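You operate a simulated robot arm through the tools that you are given. There is no shell and no other tool.

You are at the controls of a simulated robot arm. One attempt, no reset.

Task
Derust the stud plate and chase the thread under the fat nut.
Fine: rub the rust patch with the ROUGH grit block till none shows and put the block back. Run the fat nut right down and back up to the top: its thread ends bright. The tall nut and its clogged stud wait for another job; drop nothing. What is to be rubbed or washed off counts as gone when no trace of it is left.

The check looks at the end state, three seconds after you hand in, the way a careful person would. Anything else that was tipped, shoved, dropped, spilled or broken makes it a failure.

Robot
A 7-joint arm with a two-finger parallel gripper, fixed in place. Base frame: the origin is on the floor under the middle of its stand, x ahead of it, y to its left, z up; the work surface is at about z = 90. Readings come in cm, rad, newtons and seconds.
It reaches about 147.9 cm from its shoulder. Its first joint turns from -2.897 to 2.897 rad. Payload 4.4 kg.
The tool frame sits at the grasp point between the pads (the TCP): z along the fingers, y along the line on which they close. The tips reach 2.3 cm beyond it. The gripper opens to 9.4 cm. The fingers are 3.8 cm wide and 1 cm thick; the gripper's body (5.4 by 9.6 cm) begins 3.9 cm behind the TCP.
Orientation is that of the tool frame in the base frame, as a unit quaternion [x, y, z, w]. With the fingers straight down and closing along the base's y, the tool's x points along the base's -x, its y along +y and its z along -z.

Tools
- The arm moves only by the tool step_arm. Its argument "series" is a list of rows, each an object (a shift or turn left out is 0, a gripper value left out holds the last) with "translation": the shift along the tool's x, y, z in units of 150 mm (1.0 is 150 mm), a list of three; "dr": the turn, a rotation vector about the tool's x, y, z in units of 120 degrees (1.0 is 120 degrees), a list of three. In form: [{"translation": [tx, ty, tz], "dr": [rx, ry, rz]}, ...]. A call has 1 to 20 rows; each row is the pose to reach, as a shift and turn from the pose commanded when the call began, along the tool's axes at that moment. "gripper" is the gripper command, from -1 (shut) to 1 (fully open), values between in proportion, set as the call begins (left out, the last holds). A call with a number of a shift or a turn outside -1 to 1 is refused whole. Each row takes 0.2 s and may step no farther than 5 cm and 0.15 rad from the row before; otherwise, or with a gripper value out of range, the whole call is refused. A pose out of reach is approached as far as the arm can. The call stops where the force on the tool passes 50 N (or 10 N more than at its start, if that is more) or the arm is blocked; 0.2 s more then pass. The fingers move at their own pace (about 7.2 cm/s each) and stop on an object; they squeeze with about 31 N. The grip force told is the motor's: it shows also when the fingers shut on nothing. Time passes only in rows, and 0.2 s behind the last, so rows that repeat a pose let the fingers close. It gives the time, the measured TCP pose, the force on the tool (base axes), the opening and the grip force at its end, in the units of the frame above (readings bear some noise), with the torque about the TCP (base axes, N m) and any sound that the robot's microphone picked up, and new pictures: "pictures" is both (left out), scene, wrist or none.
- Cameras (640 x 400 px; columns grow to the right, rows downward): "scene" is fixed at [5.75, -50.88, 150.76]; the picture's right is [0.64, -0.77, 0.00], its down [-0.25, -0.20, -0.95] and it looks along [0.73, 0.60, -0.32] (base axes); focal length 356 px, centre (320, 200). "wrist" rides on the gripper at [8.6, 1.6, -7.5] in the tool frame; the picture's right is [-0.18, 0.98, 0.00], its down [-0.58, -0.11, -0.81] and it looks along [-0.79, -0.15, 0.59] (tool axes); focal length 243 px, centre (320, 200). There is no depth. A picture from a camera that has moved, and an enlarged one, comes with that camera's place and axes in the base frame and with its lens. The place of the scene camera against the robot may be out by one fixed shift of up to 1.8 cm in any direction.
- close_up(camera, box): a new picture of the part [left, top, right, bottom] of that camera's present view, enlarged. It takes no simulated time.
- job_done(): hands the job in; it is judged then, once.

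Nothing tells you positions but the pictures and the camera data. Unless the task says otherwise, let go and move clear before handing in.

The tools are called after ">>>" as name(argument=value, ...) on one line, values as JSON. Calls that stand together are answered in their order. step_arm: Moves the arm, as the interface text tells. Its arguments: {"type":"object","properties":{"series":{"type":"array","items":{"type":"object","properties":{"translation":{"type":"array","items":{"type":"number"}},"dr":{"type":"array","items":{"type":"number"}}}}},"gripper":{"type":"number"},"pictures":{"type":"string","enum":["both","scene","wrist","none"]}},"required":["series"]} The other tools are called the same way: close_up (camera, box) takes an enlarged picture of a part of a camera's view; job_done () hands the job in.

At the start:

```text
t: 0.0
tcp_pos: [81.2, 34.48, 126.09]
tool_rot: [0.0, 1.0, 0.001, 0.0]
wrist_force: [-0.9, -0.7, -0.5]
wrist_torque: [0.01, 0.03, 0.0]
width: 9.39
finger_force: 0.0
```

scene: 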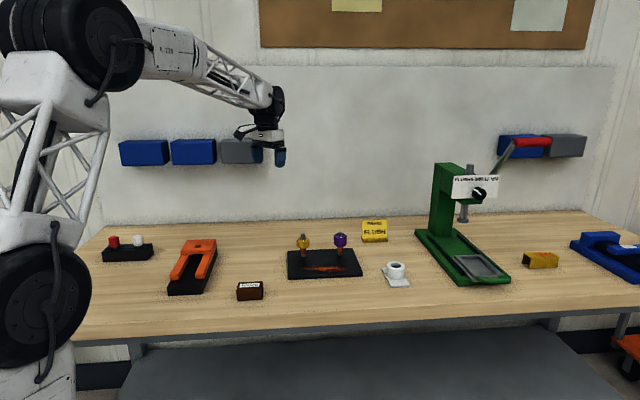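
wrist: 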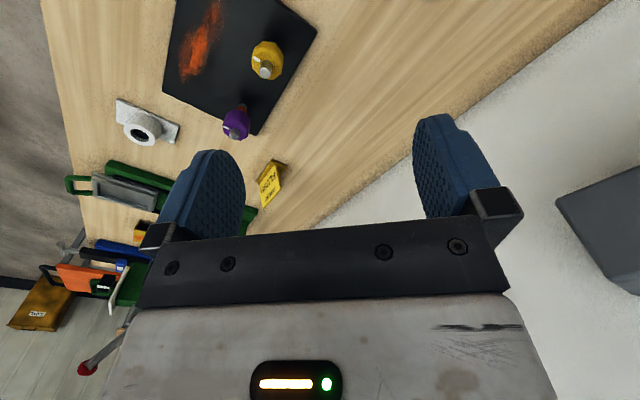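

I see a bench with a black stud plate (rust patch, a yellow nut and a purple nut), a brown block at front, a yellow block at right, and a yellow tag. I'll zoom in to identify which is which before moving.

>>> close_up(camera="scene", box=[220, 210, 420, 310])

>>> close_up(camera="scene", box=[420, 150, 640, 300])

>>> close_up(camera="wrist", box=[40, 0, 360, 200])

>>> close_up(camera="scene", box=[90, 210, 290, 310])

```text
3.20 times, centred on (320, 260) of scene
camera zoom: at [5.75, -50.88, 150.76], right [0.64, -0.77, 0.0], down [-0.25, -0.2, -0.95], along [0.73, 0.6, -0.32], focal length 1138 px, centre (320, 8)
```

zoom: 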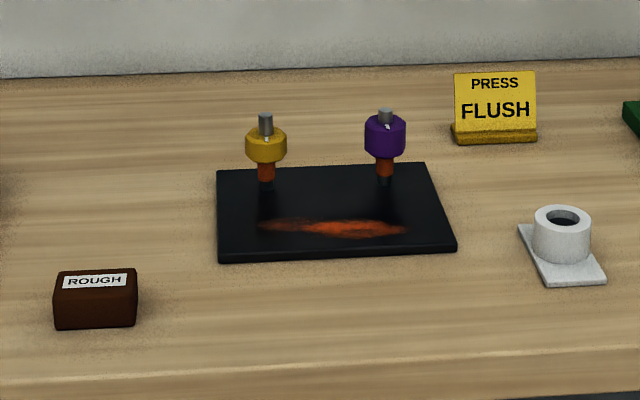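

```text
2.67 times, centred on (530, 225) of scene
camera zoom: at [5.75, -50.88, 150.76], right [0.64, -0.77, 0.0], down [-0.25, -0.2, -0.95], along [0.73, 0.6, -0.32], focal length 948 px, centre (-240, 133)
```

zoom: 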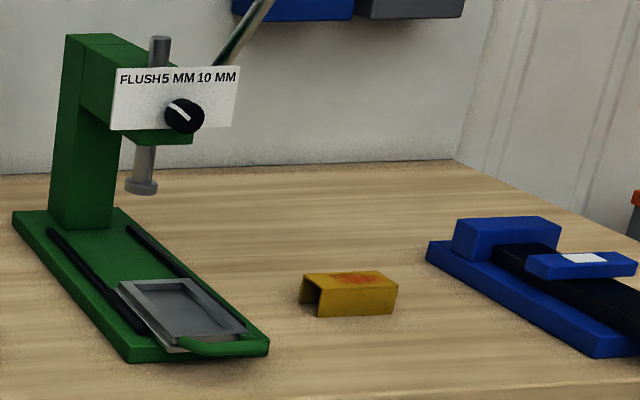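

```text
2.00 times, centred on (200, 100) of wrist
camera zoom: at [72.52, 36.11, 133.48], right [0.18, 0.98, 0.0], down [0.58, -0.11, 0.81], along [0.79, -0.15, -0.59], focal length 485 px, centre (560, 400)
```

zoom: 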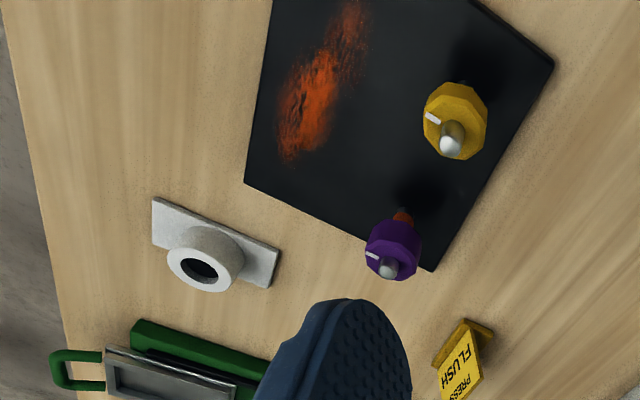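

```text
3.20 times, centred on (190, 260) of scene
camera zoom: at [5.75, -50.88, 150.76], right [0.64, -0.77, 0.0], down [-0.25, -0.2, -0.95], along [0.73, 0.6, -0.32], focal length 1138 px, centre (736, 8)
```

zoom: 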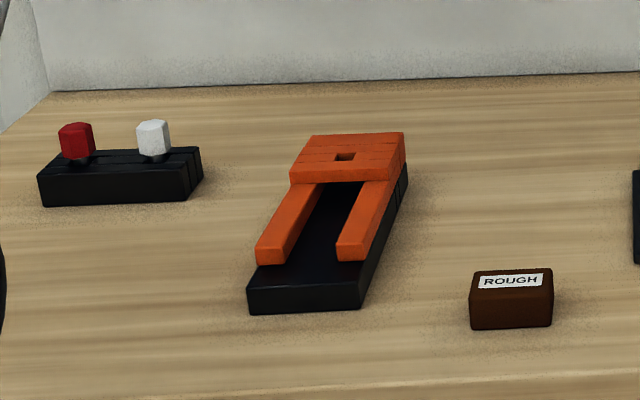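

The yellow (wide, short) nut is the fat one, the purple is the tall one; the rust patch lies on the front half of the plate and the brown ROUGH block sits front-left near (62, 23). I'll move toward the block with the tool turned about 45° and look at it with the wrist camera.

>>> step_arm(series=[{"translation": [0.155, -0.09, 0.05], "dr": [0, 0, 0.0625]}, {"translation": [0.31, -0.18, 0.1], "dr": [0, 0, 0.125]}, {"translation": [0.465, -0.27, 0.15], "dr": [0, 0, 0.1875]}, {"translation": [0.62, -0.36, 0.2], "dr": [0, 0, 0.25]}, {"translation": [0.775, -0.45, 0.25], "dr": [0, 0, 0.3125]}, {"translation": [0.93, -0.54, 0.3], "dr": [0, 0, 0.375]}])

```text
t: 1.4
tcp_pos: [67.13, 26.45, 121.53]
tool_rot: [0.384, 0.923, 0.0, 0.0]
wrist_force: [-0.5, 0.0, -0.1]
wrist_torque: [-0.01, 0.04, 0.02]
width: 9.4
finger_force: 0.1
camera wrist: at [62.26, 33.62, 129.01], right [0.83, 0.56, 0.0], down [0.33, -0.49, 0.81], along [0.46, -0.67, -0.59], focal length 243 px, centre (320, 200)
```

scene: 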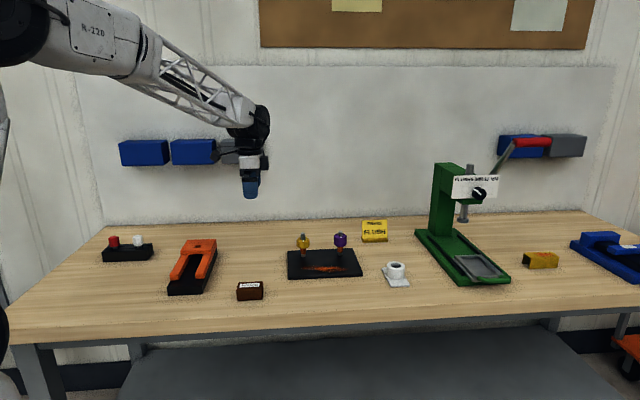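
wrist: 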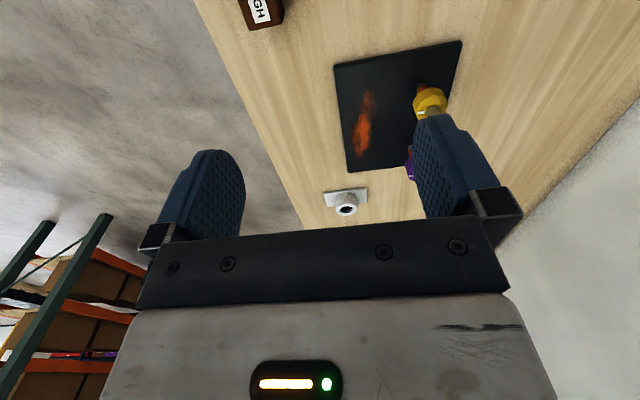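

The block shows at about (62, 21) in the wrist view. I'll go lower and a little behind it for a clear measurement.

>>> step_arm(series=[{"translation": [0.08, -0.115, 0.225]}, {"translation": [0.16, -0.23, 0.45]}, {"translation": [0.235, -0.345, 0.675]}, {"translation": [0.314, -0.458, 0.9]}])

>>> close_up(camera="wrist", box=[200, 0, 440, 150])

```text
t: 2.4
tcp_pos: [59.1, 24.98, 108.08]
tool_rot: [0.383, 0.924, 0.001, 0.0]
wrist_force: [0.1, -0.1, 0.7]
wrist_torque: [0.0, 0.04, -0.03]
width: 9.39
finger_force: 0.0
camera wrist: at [54.11, 32.15, 115.53], right [0.83, 0.56, 0.0], down [0.33, -0.49, 0.81], along [0.46, -0.66, -0.59], focal length 243 px, centre (320, 200)
```

scene: 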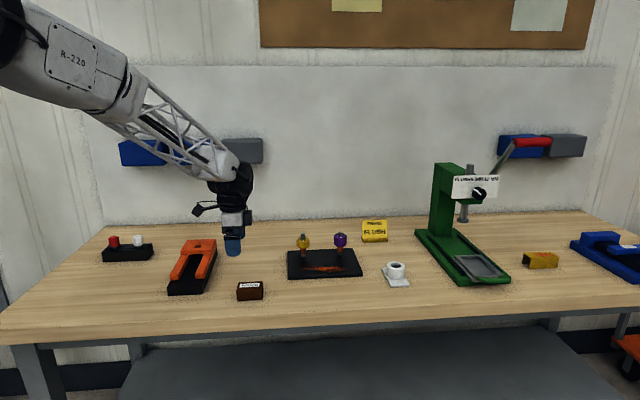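
wrist: 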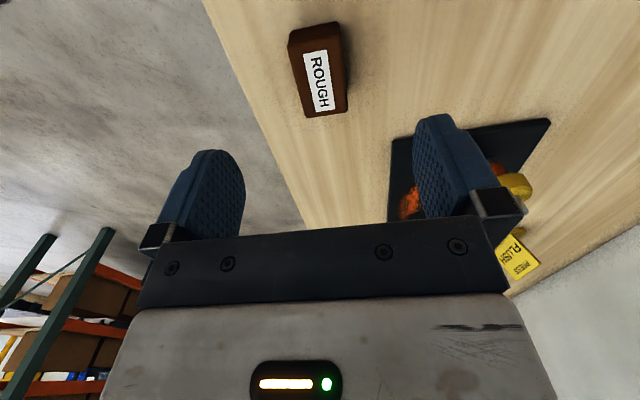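

```text
2.67 times, centred on (320, 75) of wrist
camera zoom: at [54.11, 32.15, 115.53], right [0.83, 0.56, 0.0], down [0.33, -0.49, 0.81], along [0.46, -0.66, -0.59], focal length 647 px, centre (320, 533)
```

zoom: 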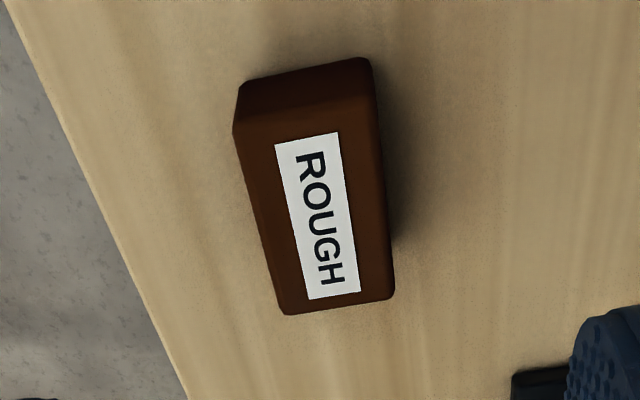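

The block measures roughly 4.4 × 6.8 × 3.6 cm, centred at (60.75, 22.55), its long axis along −45°, already aligned with the tool. I'll descend over it in two stages, first stopping just above.

>>> step_arm(series=[{"translation": [-0.1, -0.018, 0.15]}, {"translation": [-0.192, -0.037, 0.35]}, {"translation": [-0.192, -0.037, 0.55]}, {"translation": [-0.192, -0.037, 0.65]}, {"translation": [-0.192, -0.037, 0.65]}])

```text
t: 3.6
tcp_pos: [60.64, 22.59, 98.26]
tool_rot: [0.383, 0.924, 0.0, 0.001]
wrist_force: [0.7, 0.0, -0.2]
wrist_torque: [-0.01, 0.04, -0.01]
width: 9.41
finger_force: 0.1
camera wrist: at [55.75, 29.73, 105.65], right [0.83, 0.56, 0.0], down [0.33, -0.49, 0.81], along [0.46, -0.66, -0.59], focal length 243 px, centre (320, 200)
```

scene: 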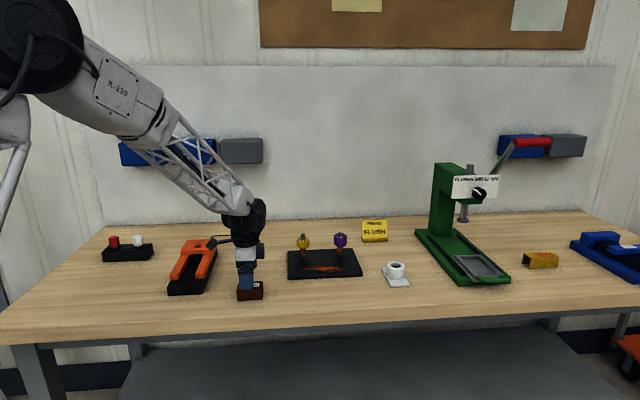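
wrist: 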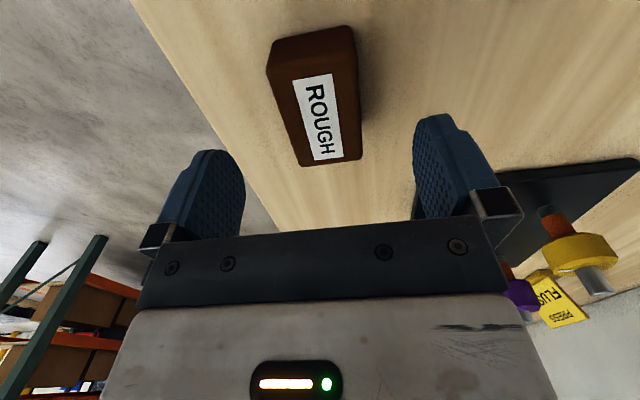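

The block sits centred between the open fingers. I'll descend to z≈93.2 and close.

>>> step_arm(series=[{"translation": [0, 0, 0.17]}, {"translation": [0, 0, 0.3]}, {"translation": [0, 0, 0.337]}, {"translation": [0, 0, 0.337]}])

```text
t: 4.6
tcp_pos: [60.69, 22.58, 93.08]
tool_rot: [0.384, 0.923, 0.001, 0.0]
wrist_force: [-0.4, 0.6, -0.9]
wrist_torque: [-0.03, 0.02, 0.0]
width: 9.38
finger_force: 0.1
camera wrist: at [55.76, 29.76, 100.68], right [0.83, 0.56, 0.0], down [0.33, -0.49, 0.81], along [0.46, -0.66, -0.59], focal length 243 px, centre (320, 200)
```

scene: 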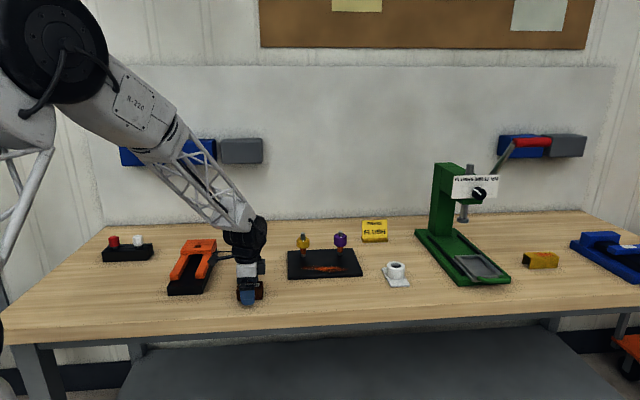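
wrist: 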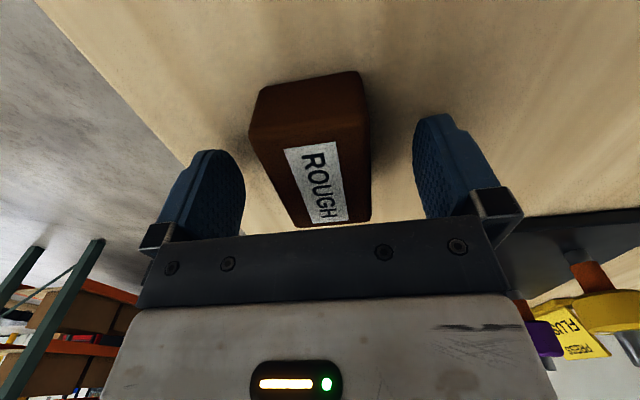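

The fingers straddle the block evenly. Closing the gripper.

>>> step_arm(series=[{}, {}, {}, {}, {}], gripper=-1, pictures="wrist")

```text
t: 5.8
tcp_pos: [60.63, 22.62, 93.23]
tool_rot: [0.383, 0.924, 0.001, 0.001]
wrist_force: [1.4, -0.3, 2.0]
wrist_torque: [-0.04, 0.05, 0.0]
width: 4.54
finger_force: 30.8
camera wrist: at [55.76, 29.76, 100.69], right [0.83, 0.56, 0.0], down [0.33, -0.49, 0.81], along [0.46, -0.66, -0.59], focal length 243 px, centre (320, 200)
```

wrist: 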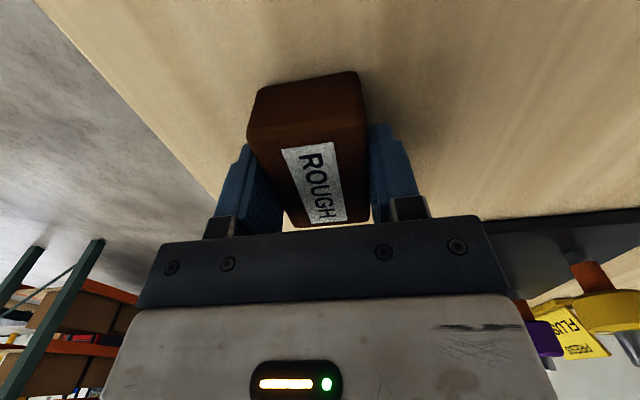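

The block is gripped (width 4.54). Its home is TCP (60.66, 22.59, 93.15) with yaw 45°. I'll lift straight up and move to view the plate.

>>> step_arm(series=[{"translation": [0, 0, -0.1]}, {"translation": [0, 0, -0.35]}, {"translation": [0, 0, -0.65]}, {"translation": [-0.15, 0.17, -0.85]}, {"translation": [-0.32, 0.36, -0.967]}, {"translation": [-0.49, 0.55, -0.967]}, {"translation": [-0.66, 0.74, -0.967]}, {"translation": [-0.82, 0.907, -0.967]}, {"translation": [-0.82, 0.907, -0.967]}])

>>> close_up(camera="wrist", box=[200, 0, 520, 200])

```text
t: 7.8
tcp_pos: [78.96, 23.51, 107.63]
tool_rot: [0.383, 0.924, 0.002, 0.0]
wrist_force: [0.5, -0.1, 0.2]
wrist_torque: [-0.04, 0.02, -0.04]
width: 0.0
finger_force: 30.7
camera wrist: at [74.11, 30.67, 115.12], right [0.83, 0.56, 0.0], down [0.33, -0.49, 0.81], along [0.46, -0.66, -0.59], focal length 243 px, centre (320, 200)
```

scene: 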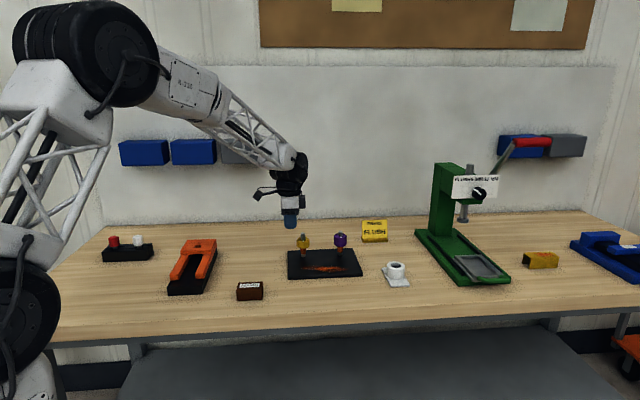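
wrist: 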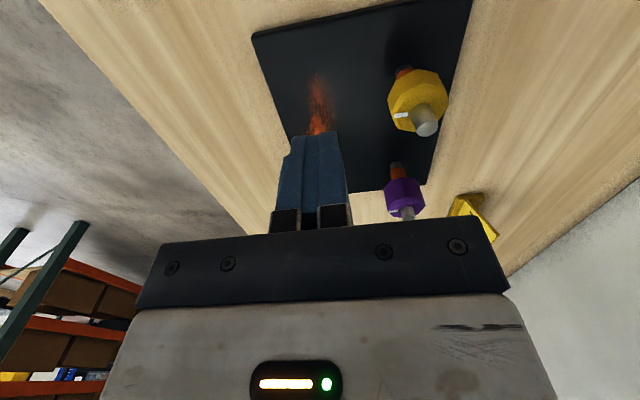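

```text
2.00 times, centred on (360, 100) of wrist
camera zoom: at [74.11, 30.67, 115.12], right [0.83, 0.56, 0.0], down [0.33, -0.49, 0.81], along [0.46, -0.66, -0.59], focal length 485 px, centre (240, 400)
```

zoom: 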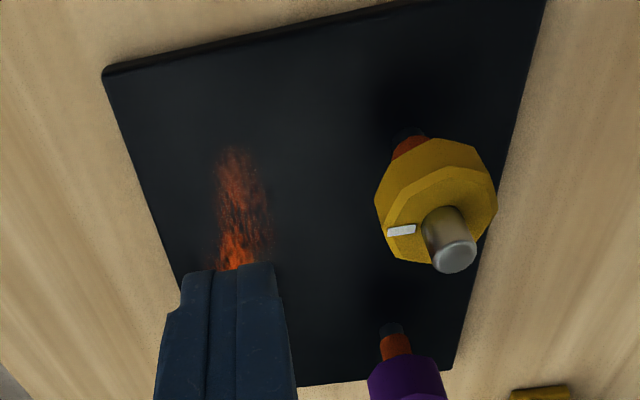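

The gripper shows width 0 – the block slipped out and appears still to be at its spot. I'll check its state before anything else.

>>> close_up(camera="scene", box=[200, 260, 300, 322])

>>> close_up(camera="scene", box=[220, 210, 420, 310])

```text
6.40 times, centred on (250, 291) of scene
camera zoom: at [5.75, -50.88, 150.76], right [0.64, -0.77, 0.0], down [-0.25, -0.2, -0.95], along [0.73, 0.6, -0.32], focal length 2275 px, centre (768, -382)
```

zoom: 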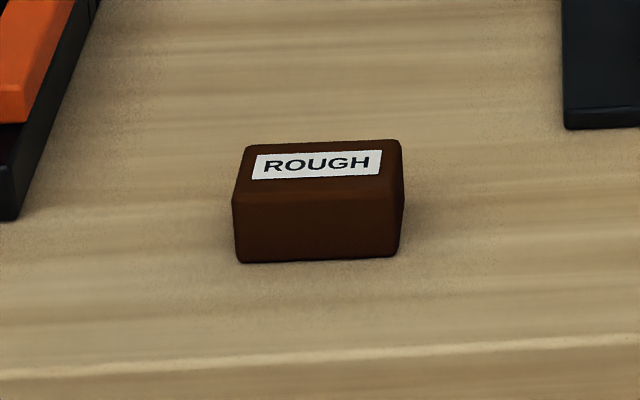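

```text
3.20 times, centred on (320, 260) of scene
camera zoom: at [5.75, -50.88, 150.76], right [0.64, -0.77, 0.0], down [-0.25, -0.2, -0.95], along [0.73, 0.6, -0.32], focal length 1138 px, centre (320, 8)
```

zoom: 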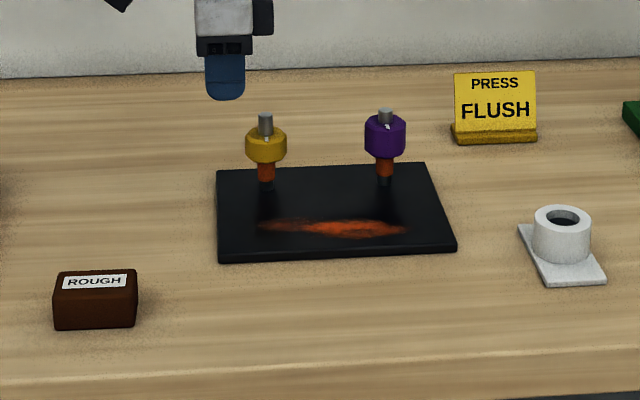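

The block is upright, still at its original place; my grip simply slid off its top (too shallow or too fast). I'll return, open, and view again from just above.

>>> step_arm(series=[{"translation": [0.16, -0.18, 0]}, {"translation": [0.33, -0.36, 0]}, {"translation": [0.5, -0.55, 0.0]}, {"translation": [0.66, -0.74, 0.1]}, {"translation": [0.82, -0.907, 0.25]}, {"translation": [0.82, -0.907, 0.5]}, {"translation": [0.82, -0.907, 0.63]}, {"translation": [0.82, -0.907, 0.63]}], gripper=1)

>>> close_up(camera="wrist", box=[200, 0, 440, 150])

```text
t: 9.6
tcp_pos: [60.62, 22.65, 98.16]
tool_rot: [0.382, 0.924, 0.001, 0.001]
wrist_force: [-0.3, -0.1, -1.1]
wrist_torque: [-0.01, 0.01, 0.02]
width: 9.38
finger_force: 0.1
camera wrist: at [55.78, 29.76, 105.64], right [0.83, 0.56, 0.0], down [0.33, -0.49, 0.81], along [0.46, -0.66, -0.59], focal length 243 px, centre (320, 200)
```

scene: 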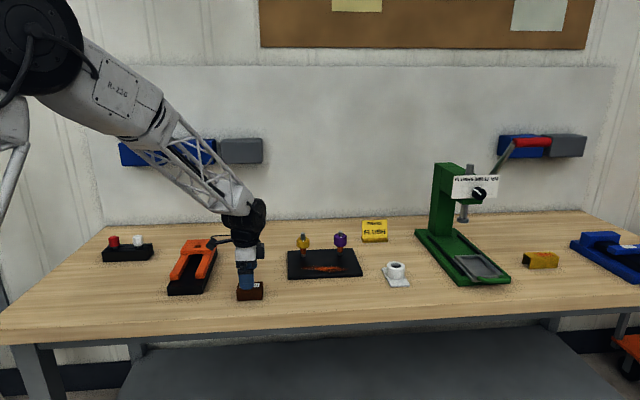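
wrist: 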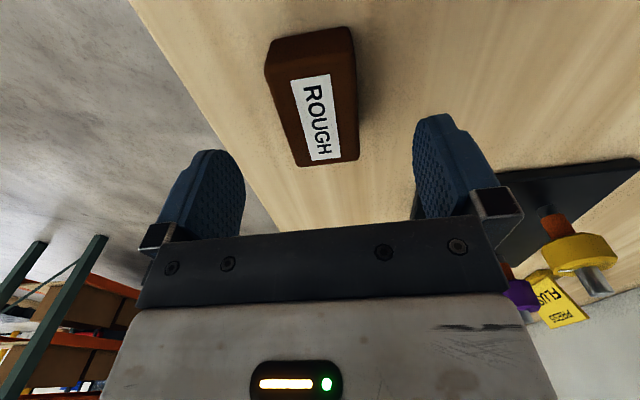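

```text
2.67 times, centred on (320, 75) of wrist
camera zoom: at [55.78, 29.76, 105.64], right [0.83, 0.56, 0.0], down [0.33, -0.49, 0.81], along [0.46, -0.66, -0.59], focal length 647 px, centre (320, 533)
```

zoom: 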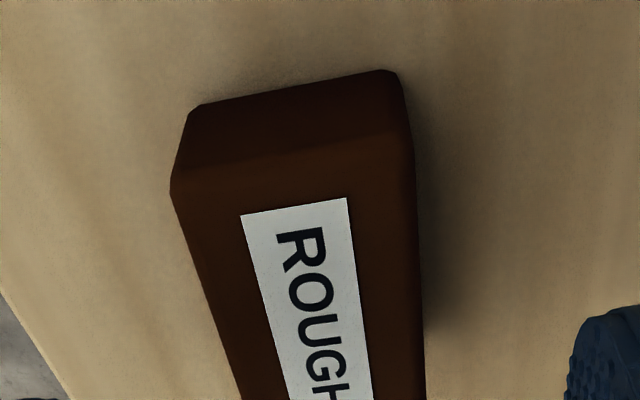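

The block is practically unmoved. I'll grip deeper (TCP ≈ 92.6), close, then lift very slowly by 1 cm and check the width.

>>> step_arm(series=[{"translation": [0, 0, 0.17]}, {"translation": [0, 0, 0.3]}, {"translation": [0, 0, 0.35]}, {"translation": [0, 0, 0.368]}, {"translation": [0, 0, 0.368]}], pictures="none")

>>> step_arm(series=[{}, {}, {}, {}, {}, {}, {}], gripper=-1, pictures="wrist")

```text
t: 10.8
tcp_pos: [60.6, 22.62, 92.64]
tool_rot: [0.383, 0.924, 0.0, 0.001]
wrist_force: [-0.1, 0.1, -0.4]
wrist_torque: [0.02, -0.02, -0.03]
width: 9.37
finger_force: 0.1
```

```text
t: 12.4
tcp_pos: [60.73, 22.59, 92.65]
tool_rot: [0.383, 0.924, 0.001, 0.0]
wrist_force: [0.9, 0.3, 0.6]
wrist_torque: [-0.01, 0.06, 0.0]
width: 4.56
finger_force: 30.7
camera wrist: at [55.77, 29.73, 100.15], right [0.83, 0.56, 0.0], down [0.33, -0.49, 0.81], along [0.46, -0.66, -0.59], focal length 243 px, centre (320, 200)
```

wrist: 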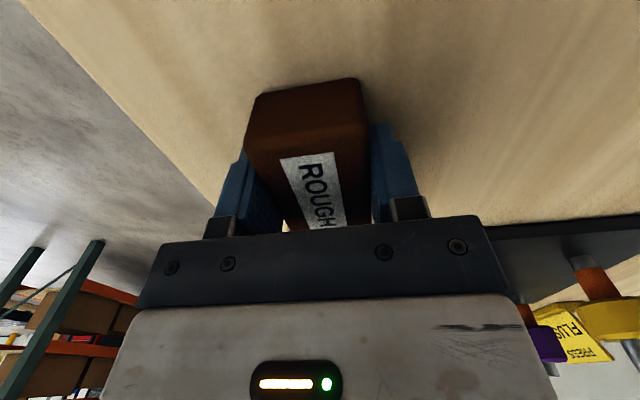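

Gripped again, width 4.56. Lifting slowly 1 cm.

>>> step_arm(series=[{"translation": [0, 0, -0.01]}, {"translation": [0, 0, -0.02]}, {"translation": [0, 0, -0.035]}, {"translation": [0, 0, -0.05]}, {"translation": [0, 0, -0.067]}, {"translation": [0, 0, -0.067]}])

>>> close_up(camera="scene", box=[200, 250, 300, 312])

```text
t: 13.8
tcp_pos: [60.84, 22.61, 93.78]
tool_rot: [0.383, 0.924, 0.001, 0.0]
wrist_force: [0.6, -1.2, -1.1]
wrist_torque: [-0.02, 0.02, -0.03]
width: 4.53
finger_force: 30.8
camera wrist: at [55.74, 29.72, 101.19], right [0.83, 0.56, 0.0], down [0.33, -0.49, 0.81], along [0.46, -0.66, -0.59], focal length 243 px, centre (320, 200)
```

scene: 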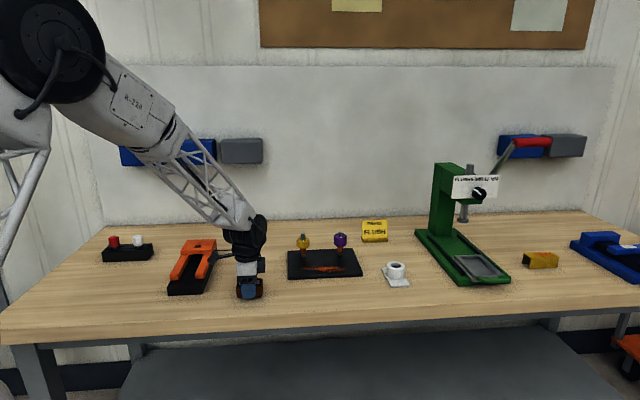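
wrist: 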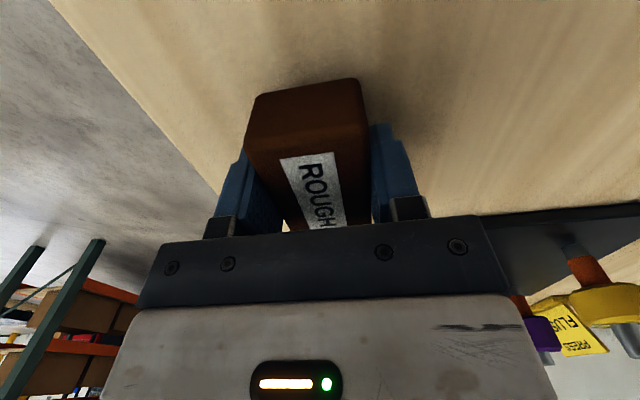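

```text
6.40 times, centred on (250, 281) of scene
camera zoom: at [5.75, -50.88, 150.76], right [0.64, -0.77, 0.0], down [-0.25, -0.2, -0.95], along [0.73, 0.6, -0.32], focal length 2275 px, centre (768, -318)
```

zoom: 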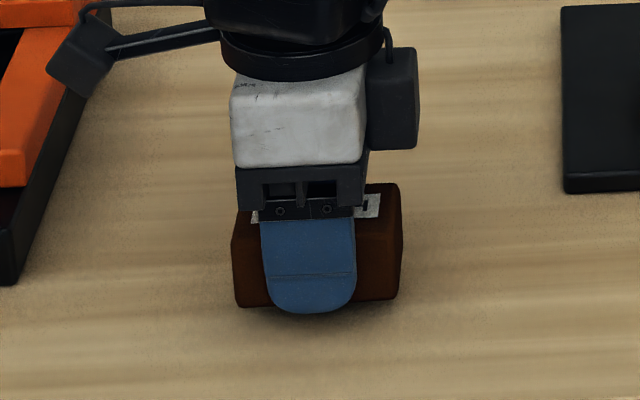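

The block rises with the gripper. Continuing the lift gently to about z=104.

>>> step_arm(series=[{"translation": [0, 0, -0.03]}, {"translation": [0, 0, -0.08]}, {"translation": [0, 0, -0.15]}, {"translation": [0, 0, -0.23]}, {"translation": [0, 0, -0.32]}, {"translation": [0, 0, -0.41]}, {"translation": [0, 0, -0.5]}, {"translation": [0, 0, -0.58]}, {"translation": [0, 0, -0.64]}, {"translation": [0, 0, -0.68]}, {"translation": [0, 0, -0.7]}, {"translation": [0, 0, -0.7]}], pictures="wrist")

```text
t: 16.4
tcp_pos: [60.7, 22.58, 104.17]
tool_rot: [0.383, 0.924, 0.001, 0.001]
wrist_force: [0.4, 0.9, -0.9]
wrist_torque: [0.02, 0.01, -0.02]
width: 4.54
finger_force: 31.1
camera wrist: at [55.79, 29.71, 111.67], right [0.83, 0.56, 0.0], down [0.33, -0.49, 0.81], along [0.46, -0.66, -0.59], focal length 243 px, centre (320, 200)
```

wrist: 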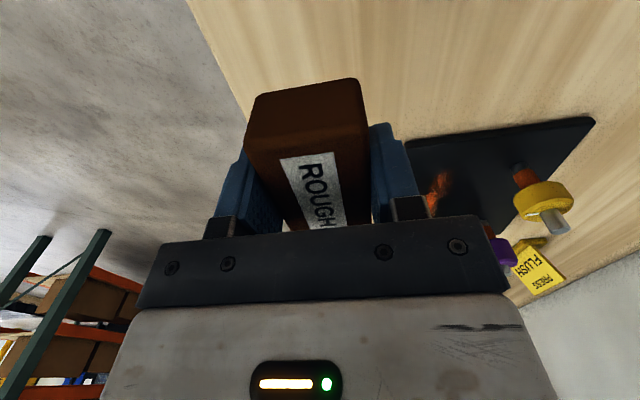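

The block is held firmly (width 4.54), its bottom 2.65 cm below the TCP. I'll carry it gently toward the patch centre at about (85.2, 14.2).

>>> step_arm(series=[{"translation": [-0.05, 0.025, 0]}, {"translation": [-0.15, 0.073, 0]}, {"translation": [-0.29, 0.142, 0]}, {"translation": [-0.45, 0.22, 0]}, {"translation": [-0.61, 0.298, 0]}, {"translation": [-0.74, 0.362, 0]}, {"translation": [-0.84, 0.41, 0]}, {"translation": [-0.88, 0.43, 0]}, {"translation": [-0.88, 0.43, 0]}], pictures="none")

>>> step_arm(series=[{"translation": [-0.05, 0.025, 0]}, {"translation": [-0.15, 0.073, 0]}, {"translation": [-0.29, 0.142, 0.03]}, {"translation": [-0.43, 0.21, 0.1]}, {"translation": [-0.55, 0.27, 0.2]}, {"translation": [-0.63, 0.31, 0.3]}, {"translation": [-0.673, 0.33, 0.4]}, {"translation": [-0.673, 0.33, 0.48]}, {"translation": [-0.673, 0.33, 0.52]}, {"translation": [-0.673, 0.33, 0.52]}])

```text
t: 18.4
tcp_pos: [74.72, 17.81, 104.16]
tool_rot: [0.383, 0.924, 0.001, 0.0]
wrist_force: [-0.3, -0.5, -0.8]
wrist_torque: [-0.02, -0.01, 0.02]
width: 4.55
finger_force: 31.2
```

```text
t: 20.6
tcp_pos: [85.27, 14.15, 96.48]
tool_rot: [0.383, 0.924, 0.0, 0.001]
wrist_force: [0.0, 0.3, -1.3]
wrist_torque: [-0.02, -0.02, -0.03]
width: 4.56
finger_force: 31.3
camera wrist: at [80.27, 21.29, 103.92], right [0.83, 0.56, 0.0], down [0.33, -0.49, 0.81], along [0.46, -0.66, -0.59], focal length 243 px, centre (320, 200)
```

scene: 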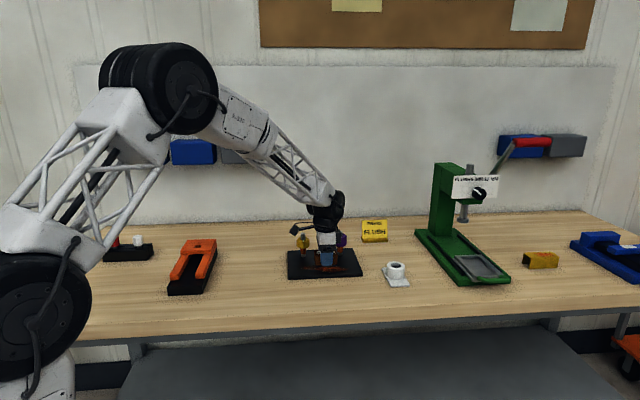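
wrist: 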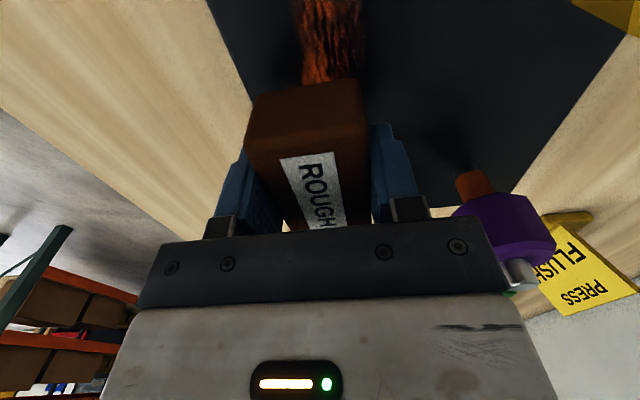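

The block is over the patch, clear of the nuts. I'll lower it carefully to feel for contact.

>>> step_arm(series=[{"translation": [0, 0, 0.06]}, {"translation": [0, 0, 0.12]}, {"translation": [0, 0, 0.15]}, {"translation": [0, 0, 0.165]}, {"translation": [0, 0, 0.175]}, {"translation": [0, 0, 0.175]}], pictures="none")

>>> step_arm(series=[{"translation": [0, 0, 0.005]}, {"translation": [0, 0, 0.01]}, {"translation": [0, 0, 0.01]}], pictures="none")

```text
t: 22.0
tcp_pos: [85.25, 14.17, 93.95]
tool_rot: [0.383, 0.924, 0.001, 0.002]
wrist_force: [-2.4, 1.9, 14.1]
wrist_torque: [0.02, 0.43, -0.07]
width: 4.56
finger_force: 31.4
```

```text
t: 22.8
tcp_pos: [85.22, 14.1, 93.76]
tool_rot: [0.382, 0.924, 0.001, 0.001]
wrist_force: [7.1, 0.6, 28.6]
wrist_torque: [-0.08, -0.04, 0.0]
width: 4.58
finger_force: 31.1
```

Contact found near TCP z≈93.95 (about 14 N). I'll ease off slightly and rub back and forth along the patch's length.

>>> step_arm(series=[{"translation": [0, 0, -0.008]}, {"translation": [-0.1, 0, -0.008]}, {"translation": [-0.2, 0, -0.008]}, {"translation": [-0.3, 0, -0.008]}, {"translation": [-0.4, 0, -0.008]}, {"translation": [-0.3, 0, -0.008]}, {"translation": [-0.2, 0, -0.008]}, {"translation": [-0.1, 0, -0.008]}, {"translation": [0, 0, -0.008]}, {"translation": [0.1, 0, -0.008]}, {"translation": [0.2, 0, -0.008]}, {"translation": [0.3, 0, -0.008]}, {"translation": [0.4, 0, -0.008]}, {"translation": [0.3, 0, -0.008]}, {"translation": [0.2, 0, -0.008]}, {"translation": [0.1, 0, -0.008]}, {"translation": [0, 0, -0.008]}])

>>> close_up(camera="scene", box=[260, 220, 380, 295])

```text
t: 26.4
tcp_pos: [85.29, 14.2, 93.74]
tool_rot: [0.382, 0.924, 0.001, 0.0]
wrist_force: [-0.2, 1.1, -0.4]
wrist_torque: [0.05, 0.05, -0.03]
width: 4.56
finger_force: 31.1
camera wrist: at [80.32, 21.28, 101.23], right [0.83, 0.56, 0.0], down [0.33, -0.49, 0.81], along [0.46, -0.66, -0.59], focal length 243 px, centre (320, 200)
```

scene: 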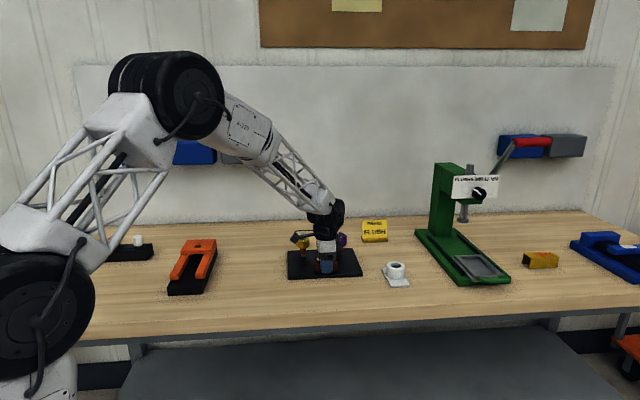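
wrist: 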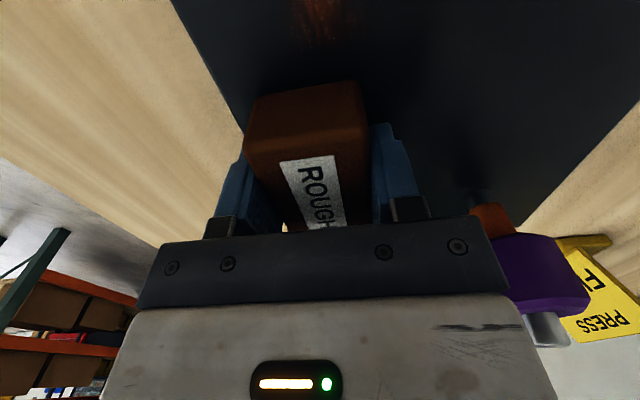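

```text
5.33 times, centred on (320, 258) of scene
camera zoom: at [5.75, -50.88, 150.76], right [0.64, -0.77, 0.0], down [-0.25, -0.2, -0.95], along [0.73, 0.6, -0.32], focal length 1896 px, centre (320, -107)
```

zoom: 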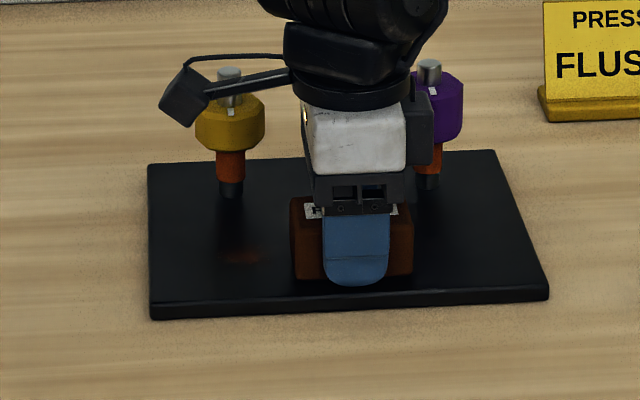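

The rust is fading fast; the block has been pushed up slightly in the grip so contact is now light. I'll lower by a millimetre and check the force before more strokes.

>>> step_arm(series=[{"translation": [0, 0, 0.004]}, {"translation": [0, 0, 0.007]}, {"translation": [0, 0, 0.007]}], pictures="none")

```text
t: 27.2
tcp_pos: [85.32, 14.06, 93.73]
tool_rot: [0.383, 0.924, 0.002, 0.002]
wrist_force: [0.2, -5.0, 12.1]
wrist_torque: [-0.05, 0.29, 0.1]
width: 4.59
finger_force: 30.9
```

Good, 12 N. Now rubbing the left (near) end across several lanes.

>>> step_arm(series=[{"translation": [0.12, 0, 0]}, {"translation": [0.24, 0, 0]}, {"translation": [0.36, 0, 0]}, {"translation": [0.46, 0, 0]}, {"translation": [0.36, 0, 0]}, {"translation": [0.24, 0, 0]}, {"translation": [0.36, 0.03, 0]}, {"translation": [0.46, 0.06, 0]}, {"translation": [0.36, 0.07, 0]}, {"translation": [0.24, 0.07, 0]}, {"translation": [0.12, 0.07, 0]}, {"translation": [0.24, 0.05, 0]}, {"translation": [0.36, -0.01, 0]}, {"translation": [0.46, -0.06, 0]}, {"translation": [0.36, -0.07, 0]}, {"translation": [0.24, -0.07, 0]}, {"translation": [0.12, -0.07, 0]}, {"translation": [0, -0.07, 0]}, {"translation": [-0.12, -0.07, 0]}, {"translation": [-0.24, -0.07, 0]}])

>>> close_up(camera="scene", box=[260, 220, 380, 295])

>>> close_up(camera="wrist", box=[200, 0, 440, 150])

```text
t: 31.4
tcp_pos: [87.0, 10.98, 93.74]
tool_rot: [0.382, 0.924, 0.001, 0.0]
wrist_force: [-7.7, 7.6, 24.1]
wrist_torque: [-0.01, 0.12, -0.04]
width: 4.56
finger_force: 31.1
camera wrist: at [82.04, 18.02, 101.17], right [0.83, 0.56, 0.0], down [0.33, -0.49, 0.81], along [0.46, -0.67, -0.59], focal length 243 px, centre (320, 200)
```

scene: 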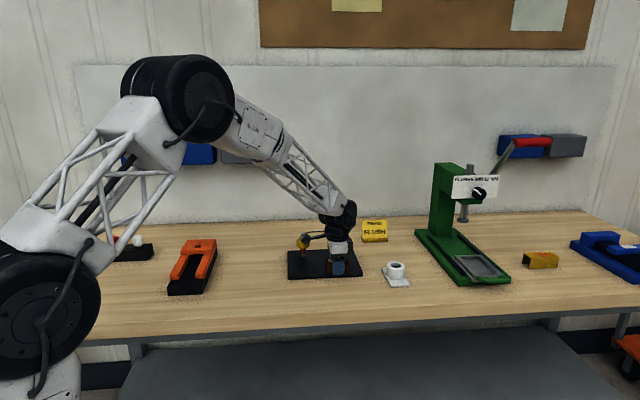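
wrist: 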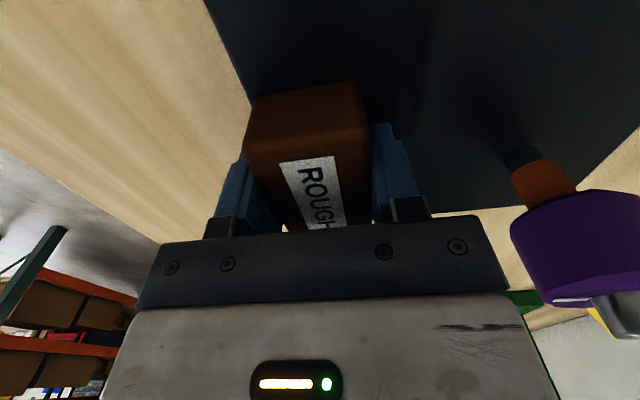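

```text
5.33 times, centred on (320, 258) of scene
camera zoom: at [5.75, -50.88, 150.76], right [0.64, -0.77, 0.0], down [-0.25, -0.2, -0.95], along [0.73, 0.6, -0.32], focal length 1896 px, centre (320, -107)
```

zoom: 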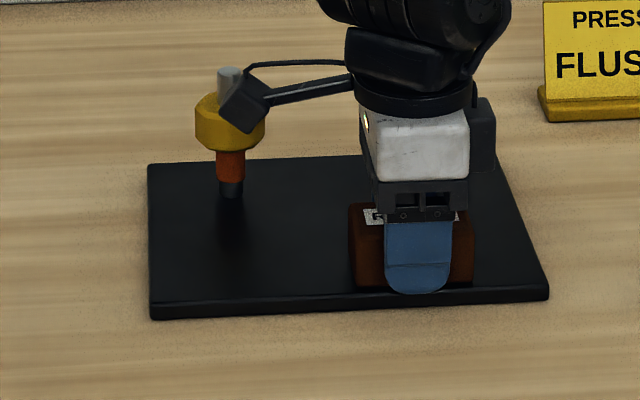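

```text
2.67 times, centred on (320, 75) of wrist
camera zoom: at [82.04, 18.02, 101.17], right [0.83, 0.56, 0.0], down [0.33, -0.49, 0.81], along [0.46, -0.67, -0.59], focal length 647 px, centre (320, 533)
```

zoom: 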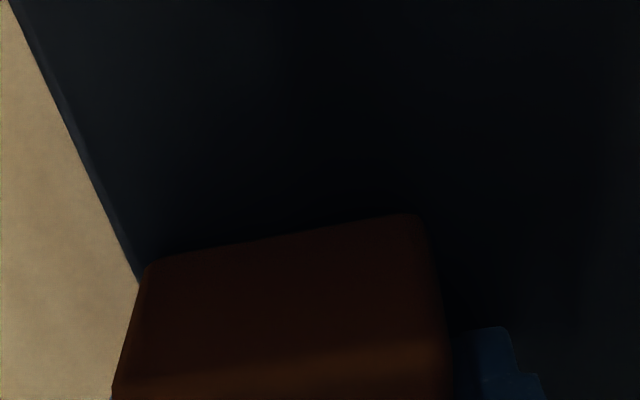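

The left half looks clean. Now the right half with several lanes, easing the pressure slightly.

>>> step_arm(series=[{"translation": [-0.12, 0, -0.003]}, {"translation": [-0.24, 0, -0.003]}, {"translation": [-0.12, 0, -0.003]}, {"translation": [0, 0, -0.003]}, {"translation": [0.1, 0.02, -0.003]}, {"translation": [0, 0.05, -0.003]}, {"translation": [-0.12, 0.07, -0.003]}, {"translation": [-0.24, 0.07, -0.003]}, {"translation": [-0.12, 0.07, -0.003]}, {"translation": [0, 0.07, -0.003]}, {"translation": [0.1, 0.09, -0.003]}, {"translation": [0, 0.12, -0.003]}, {"translation": [-0.12, 0.14, -0.003]}, {"translation": [-0.24, 0.14, -0.003]}, {"translation": [-0.12, 0.14, -0.003]}, {"translation": [0, 0.14, -0.003]}, {"translation": [0.12, 0.14, -0.003]}, {"translation": [0.24, 0.14, -0.003]}, {"translation": [0.24, 0.07, -0.003]}])

>>> close_up(camera="scene", box=[260, 220, 380, 295])

```text
t: 35.4
tcp_pos: [85.1, 14.17, 93.57]
tool_rot: [0.382, 0.924, 0.001, 0.001]
wrist_force: [2.2, 2.8, 5.9]
wrist_torque: [0.01, 0.14, -0.05]
width: 4.56
finger_force: 31.0
camera wrist: at [80.23, 21.39, 101.18], right [0.83, 0.56, 0.0], down [0.33, -0.49, 0.81], along [0.46, -0.66, -0.59], focal length 243 px, centre (320, 200)
```

scene: 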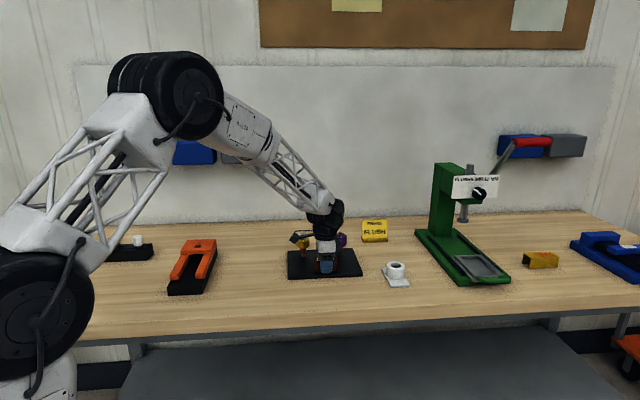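
wrist: 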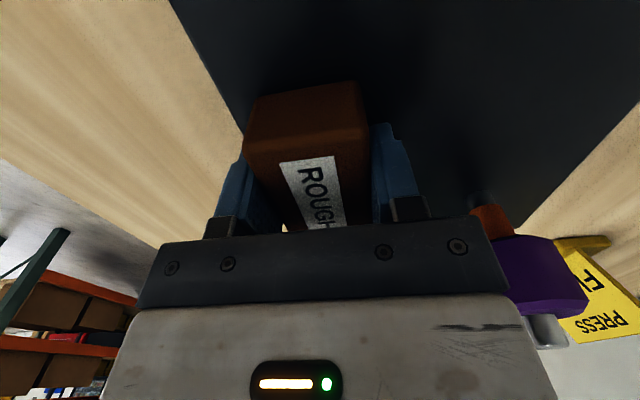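

```text
5.33 times, centred on (320, 258) of scene
camera zoom: at [5.75, -50.88, 150.76], right [0.64, -0.77, 0.0], down [-0.25, -0.2, -0.95], along [0.73, 0.6, -0.32], focal length 1896 px, centre (320, -107)
```

zoom: 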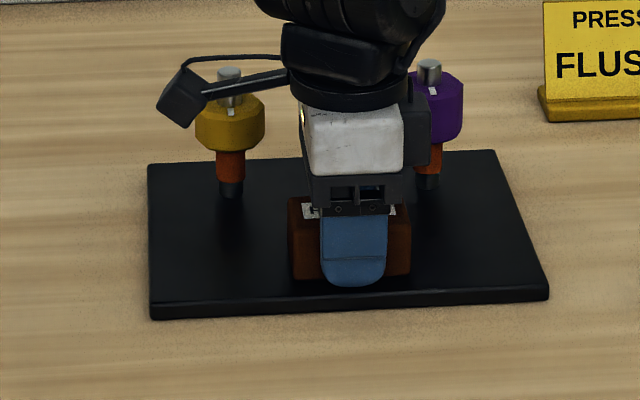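

The patch looks gone around the block. I'll lift gently and inspect where the block stood.

>>> step_arm(series=[{"translation": [0, 0, -0.02]}, {"translation": [0, 0, -0.06]}, {"translation": [0, 0, -0.13]}, {"translation": [0, 0, -0.22]}, {"translation": [0, 0, -0.32]}, {"translation": [0, 0, -0.42]}, {"translation": [0, 0, -0.52]}, {"translation": [0, 0, -0.61]}, {"translation": [0, 0, -0.68]}, {"translation": [0, 0, -0.73]}, {"translation": [0, 0, -0.75]}, {"translation": [0, 0, -0.75]}])

>>> close_up(camera="scene", box=[270, 230, 370, 292])

>>> close_up(camera="wrist", box=[220, 0, 540, 200])

```text
t: 38.0
tcp_pos: [85.15, 14.16, 104.98]
tool_rot: [0.383, 0.924, 0.002, 0.0]
wrist_force: [0.2, -0.6, -2.1]
wrist_torque: [0.0, 0.02, -0.02]
width: 4.59
finger_force: 31.3
camera wrist: at [80.25, 21.31, 112.45], right [0.83, 0.56, 0.0], down [0.33, -0.49, 0.81], along [0.46, -0.66, -0.59], focal length 243 px, centre (320, 200)
```

scene: 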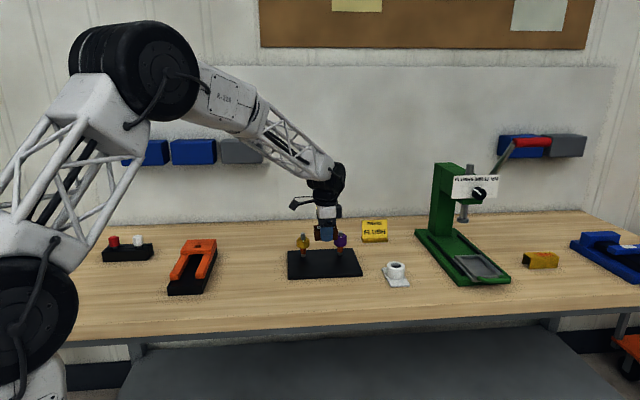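
wrist: 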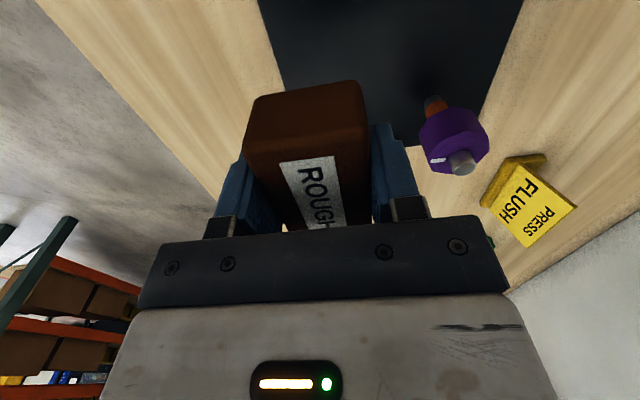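

```text
6.40 times, centred on (320, 261) of scene
camera zoom: at [5.75, -50.88, 150.76], right [0.64, -0.77, 0.0], down [-0.25, -0.2, -0.95], along [0.73, 0.6, -0.32], focal length 2275 px, centre (320, -190)
```

zoom: 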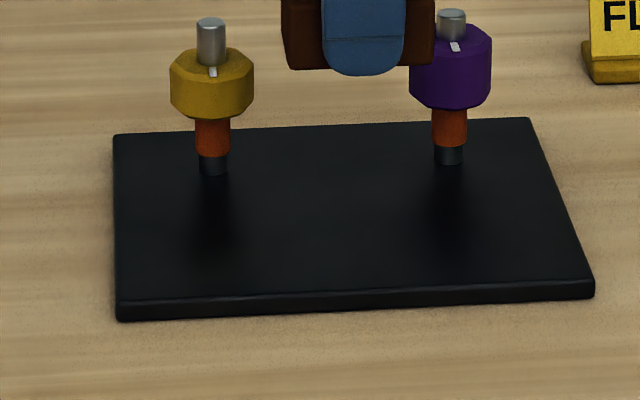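

```text
2.00 times, centred on (380, 100) of wrist
camera zoom: at [80.25, 21.31, 112.45], right [0.83, 0.56, 0.0], down [0.33, -0.49, 0.81], along [0.46, -0.66, -0.59], focal length 485 px, centre (200, 400)
```

zoom: 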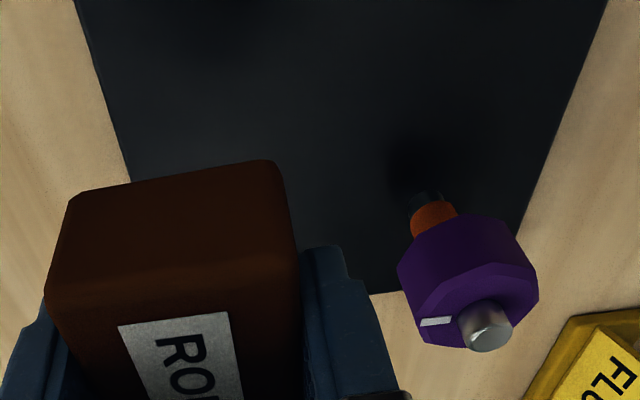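

The plate appears clean. I'll zoom in more to look for faint traces.

>>> close_up(camera="scene", box=[284, 250, 324, 282])

>>> close_up(camera="scene", box=[322, 250, 362, 282])

```text
12.50 times, centred on (304, 266) of scene
camera zoom: at [5.75, -50.88, 150.76], right [0.64, -0.77, 0.0], down [-0.25, -0.2, -0.95], along [0.73, 0.6, -0.32], focal length 4443 px, centre (520, -625)
```

zoom: 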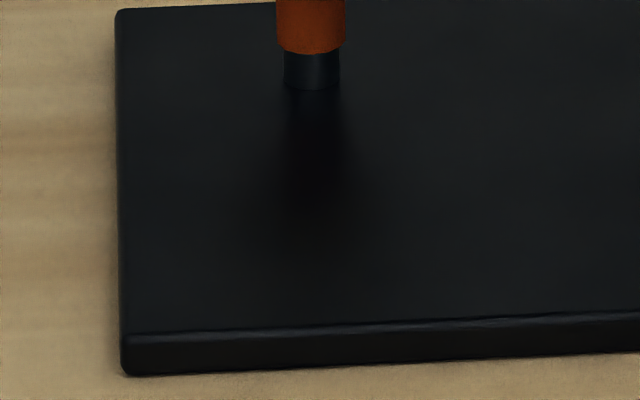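

```text
12.50 times, centred on (342, 266) of scene
camera zoom: at [5.75, -50.88, 150.76], right [0.64, -0.77, 0.0], down [-0.25, -0.2, -0.95], along [0.73, 0.6, -0.32], focal length 4443 px, centre (45, -625)
```

zoom: 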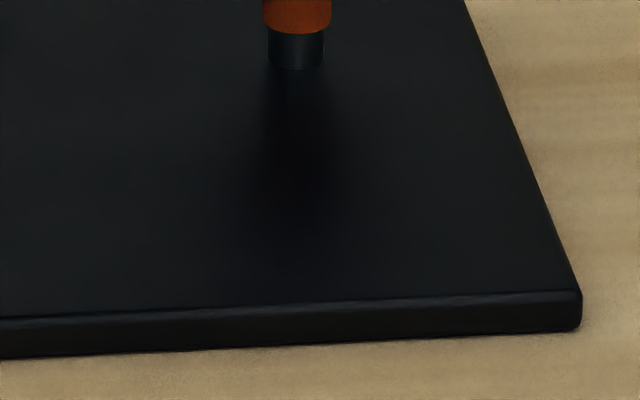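

No trace visible, but I'll do one more light pass over the whole patch area to be sure.

>>> step_arm(series=[{"translation": [0, 0, 0.1]}, {"translation": [0, 0, 0.25]}, {"translation": [0, 0, 0.42]}, {"translation": [0, 0, 0.57]}, {"translation": [0, 0, 0.66]}, {"translation": [0, 0, 0.72]}, {"translation": [0, 0, 0.74]}, {"translation": [0, 0, 0.751]}, {"translation": [0, 0, 0.751]}], pictures="none")

>>> step_arm(series=[{"translation": [0.15, 0.0, 0]}, {"translation": [0.3, 0.0, 0]}, {"translation": [0.46, 0.03, 0]}, {"translation": [0.3, 0.07, 0]}, {"translation": [0.15, 0.07, 0]}, {"translation": [0, 0.07, 0]}, {"translation": [-0.15, 0.07, 0]}, {"translation": [-0.3, 0.07, 0]}, {"translation": [-0.46, 0.04, 0]}, {"translation": [-0.3, 0, 0]}, {"translation": [-0.46, -0.03, 0]}, {"translation": [-0.3, -0.07, 0]}, {"translation": [-0.15, -0.07, 0]}, {"translation": [0, -0.07, 0]}, {"translation": [0.15, -0.07, 0]}, {"translation": [0.3, -0.07, 0]}, {"translation": [0.46, -0.03, 0]}, {"translation": [0.3, 0, 0]}, {"translation": [0.15, 0, 0]}, {"translation": [0, 0, 0]}], pictures="none")

```text
t: 40.0
tcp_pos: [85.17, 14.04, 93.76]
tool_rot: [0.383, 0.924, 0.001, 0.0]
wrist_force: [0.4, 0.5, 3.8]
wrist_torque: [-0.01, 0.13, 0.0]
width: 4.57
finger_force: 31.3
```

```text
t: 44.2
tcp_pos: [85.44, 14.17, 93.75]
tool_rot: [0.383, 0.924, 0.001, 0.001]
wrist_force: [-0.5, 2.3, 4.1]
wrist_torque: [-0.05, 0.17, -0.07]
width: 4.57
finger_force: 30.7
```

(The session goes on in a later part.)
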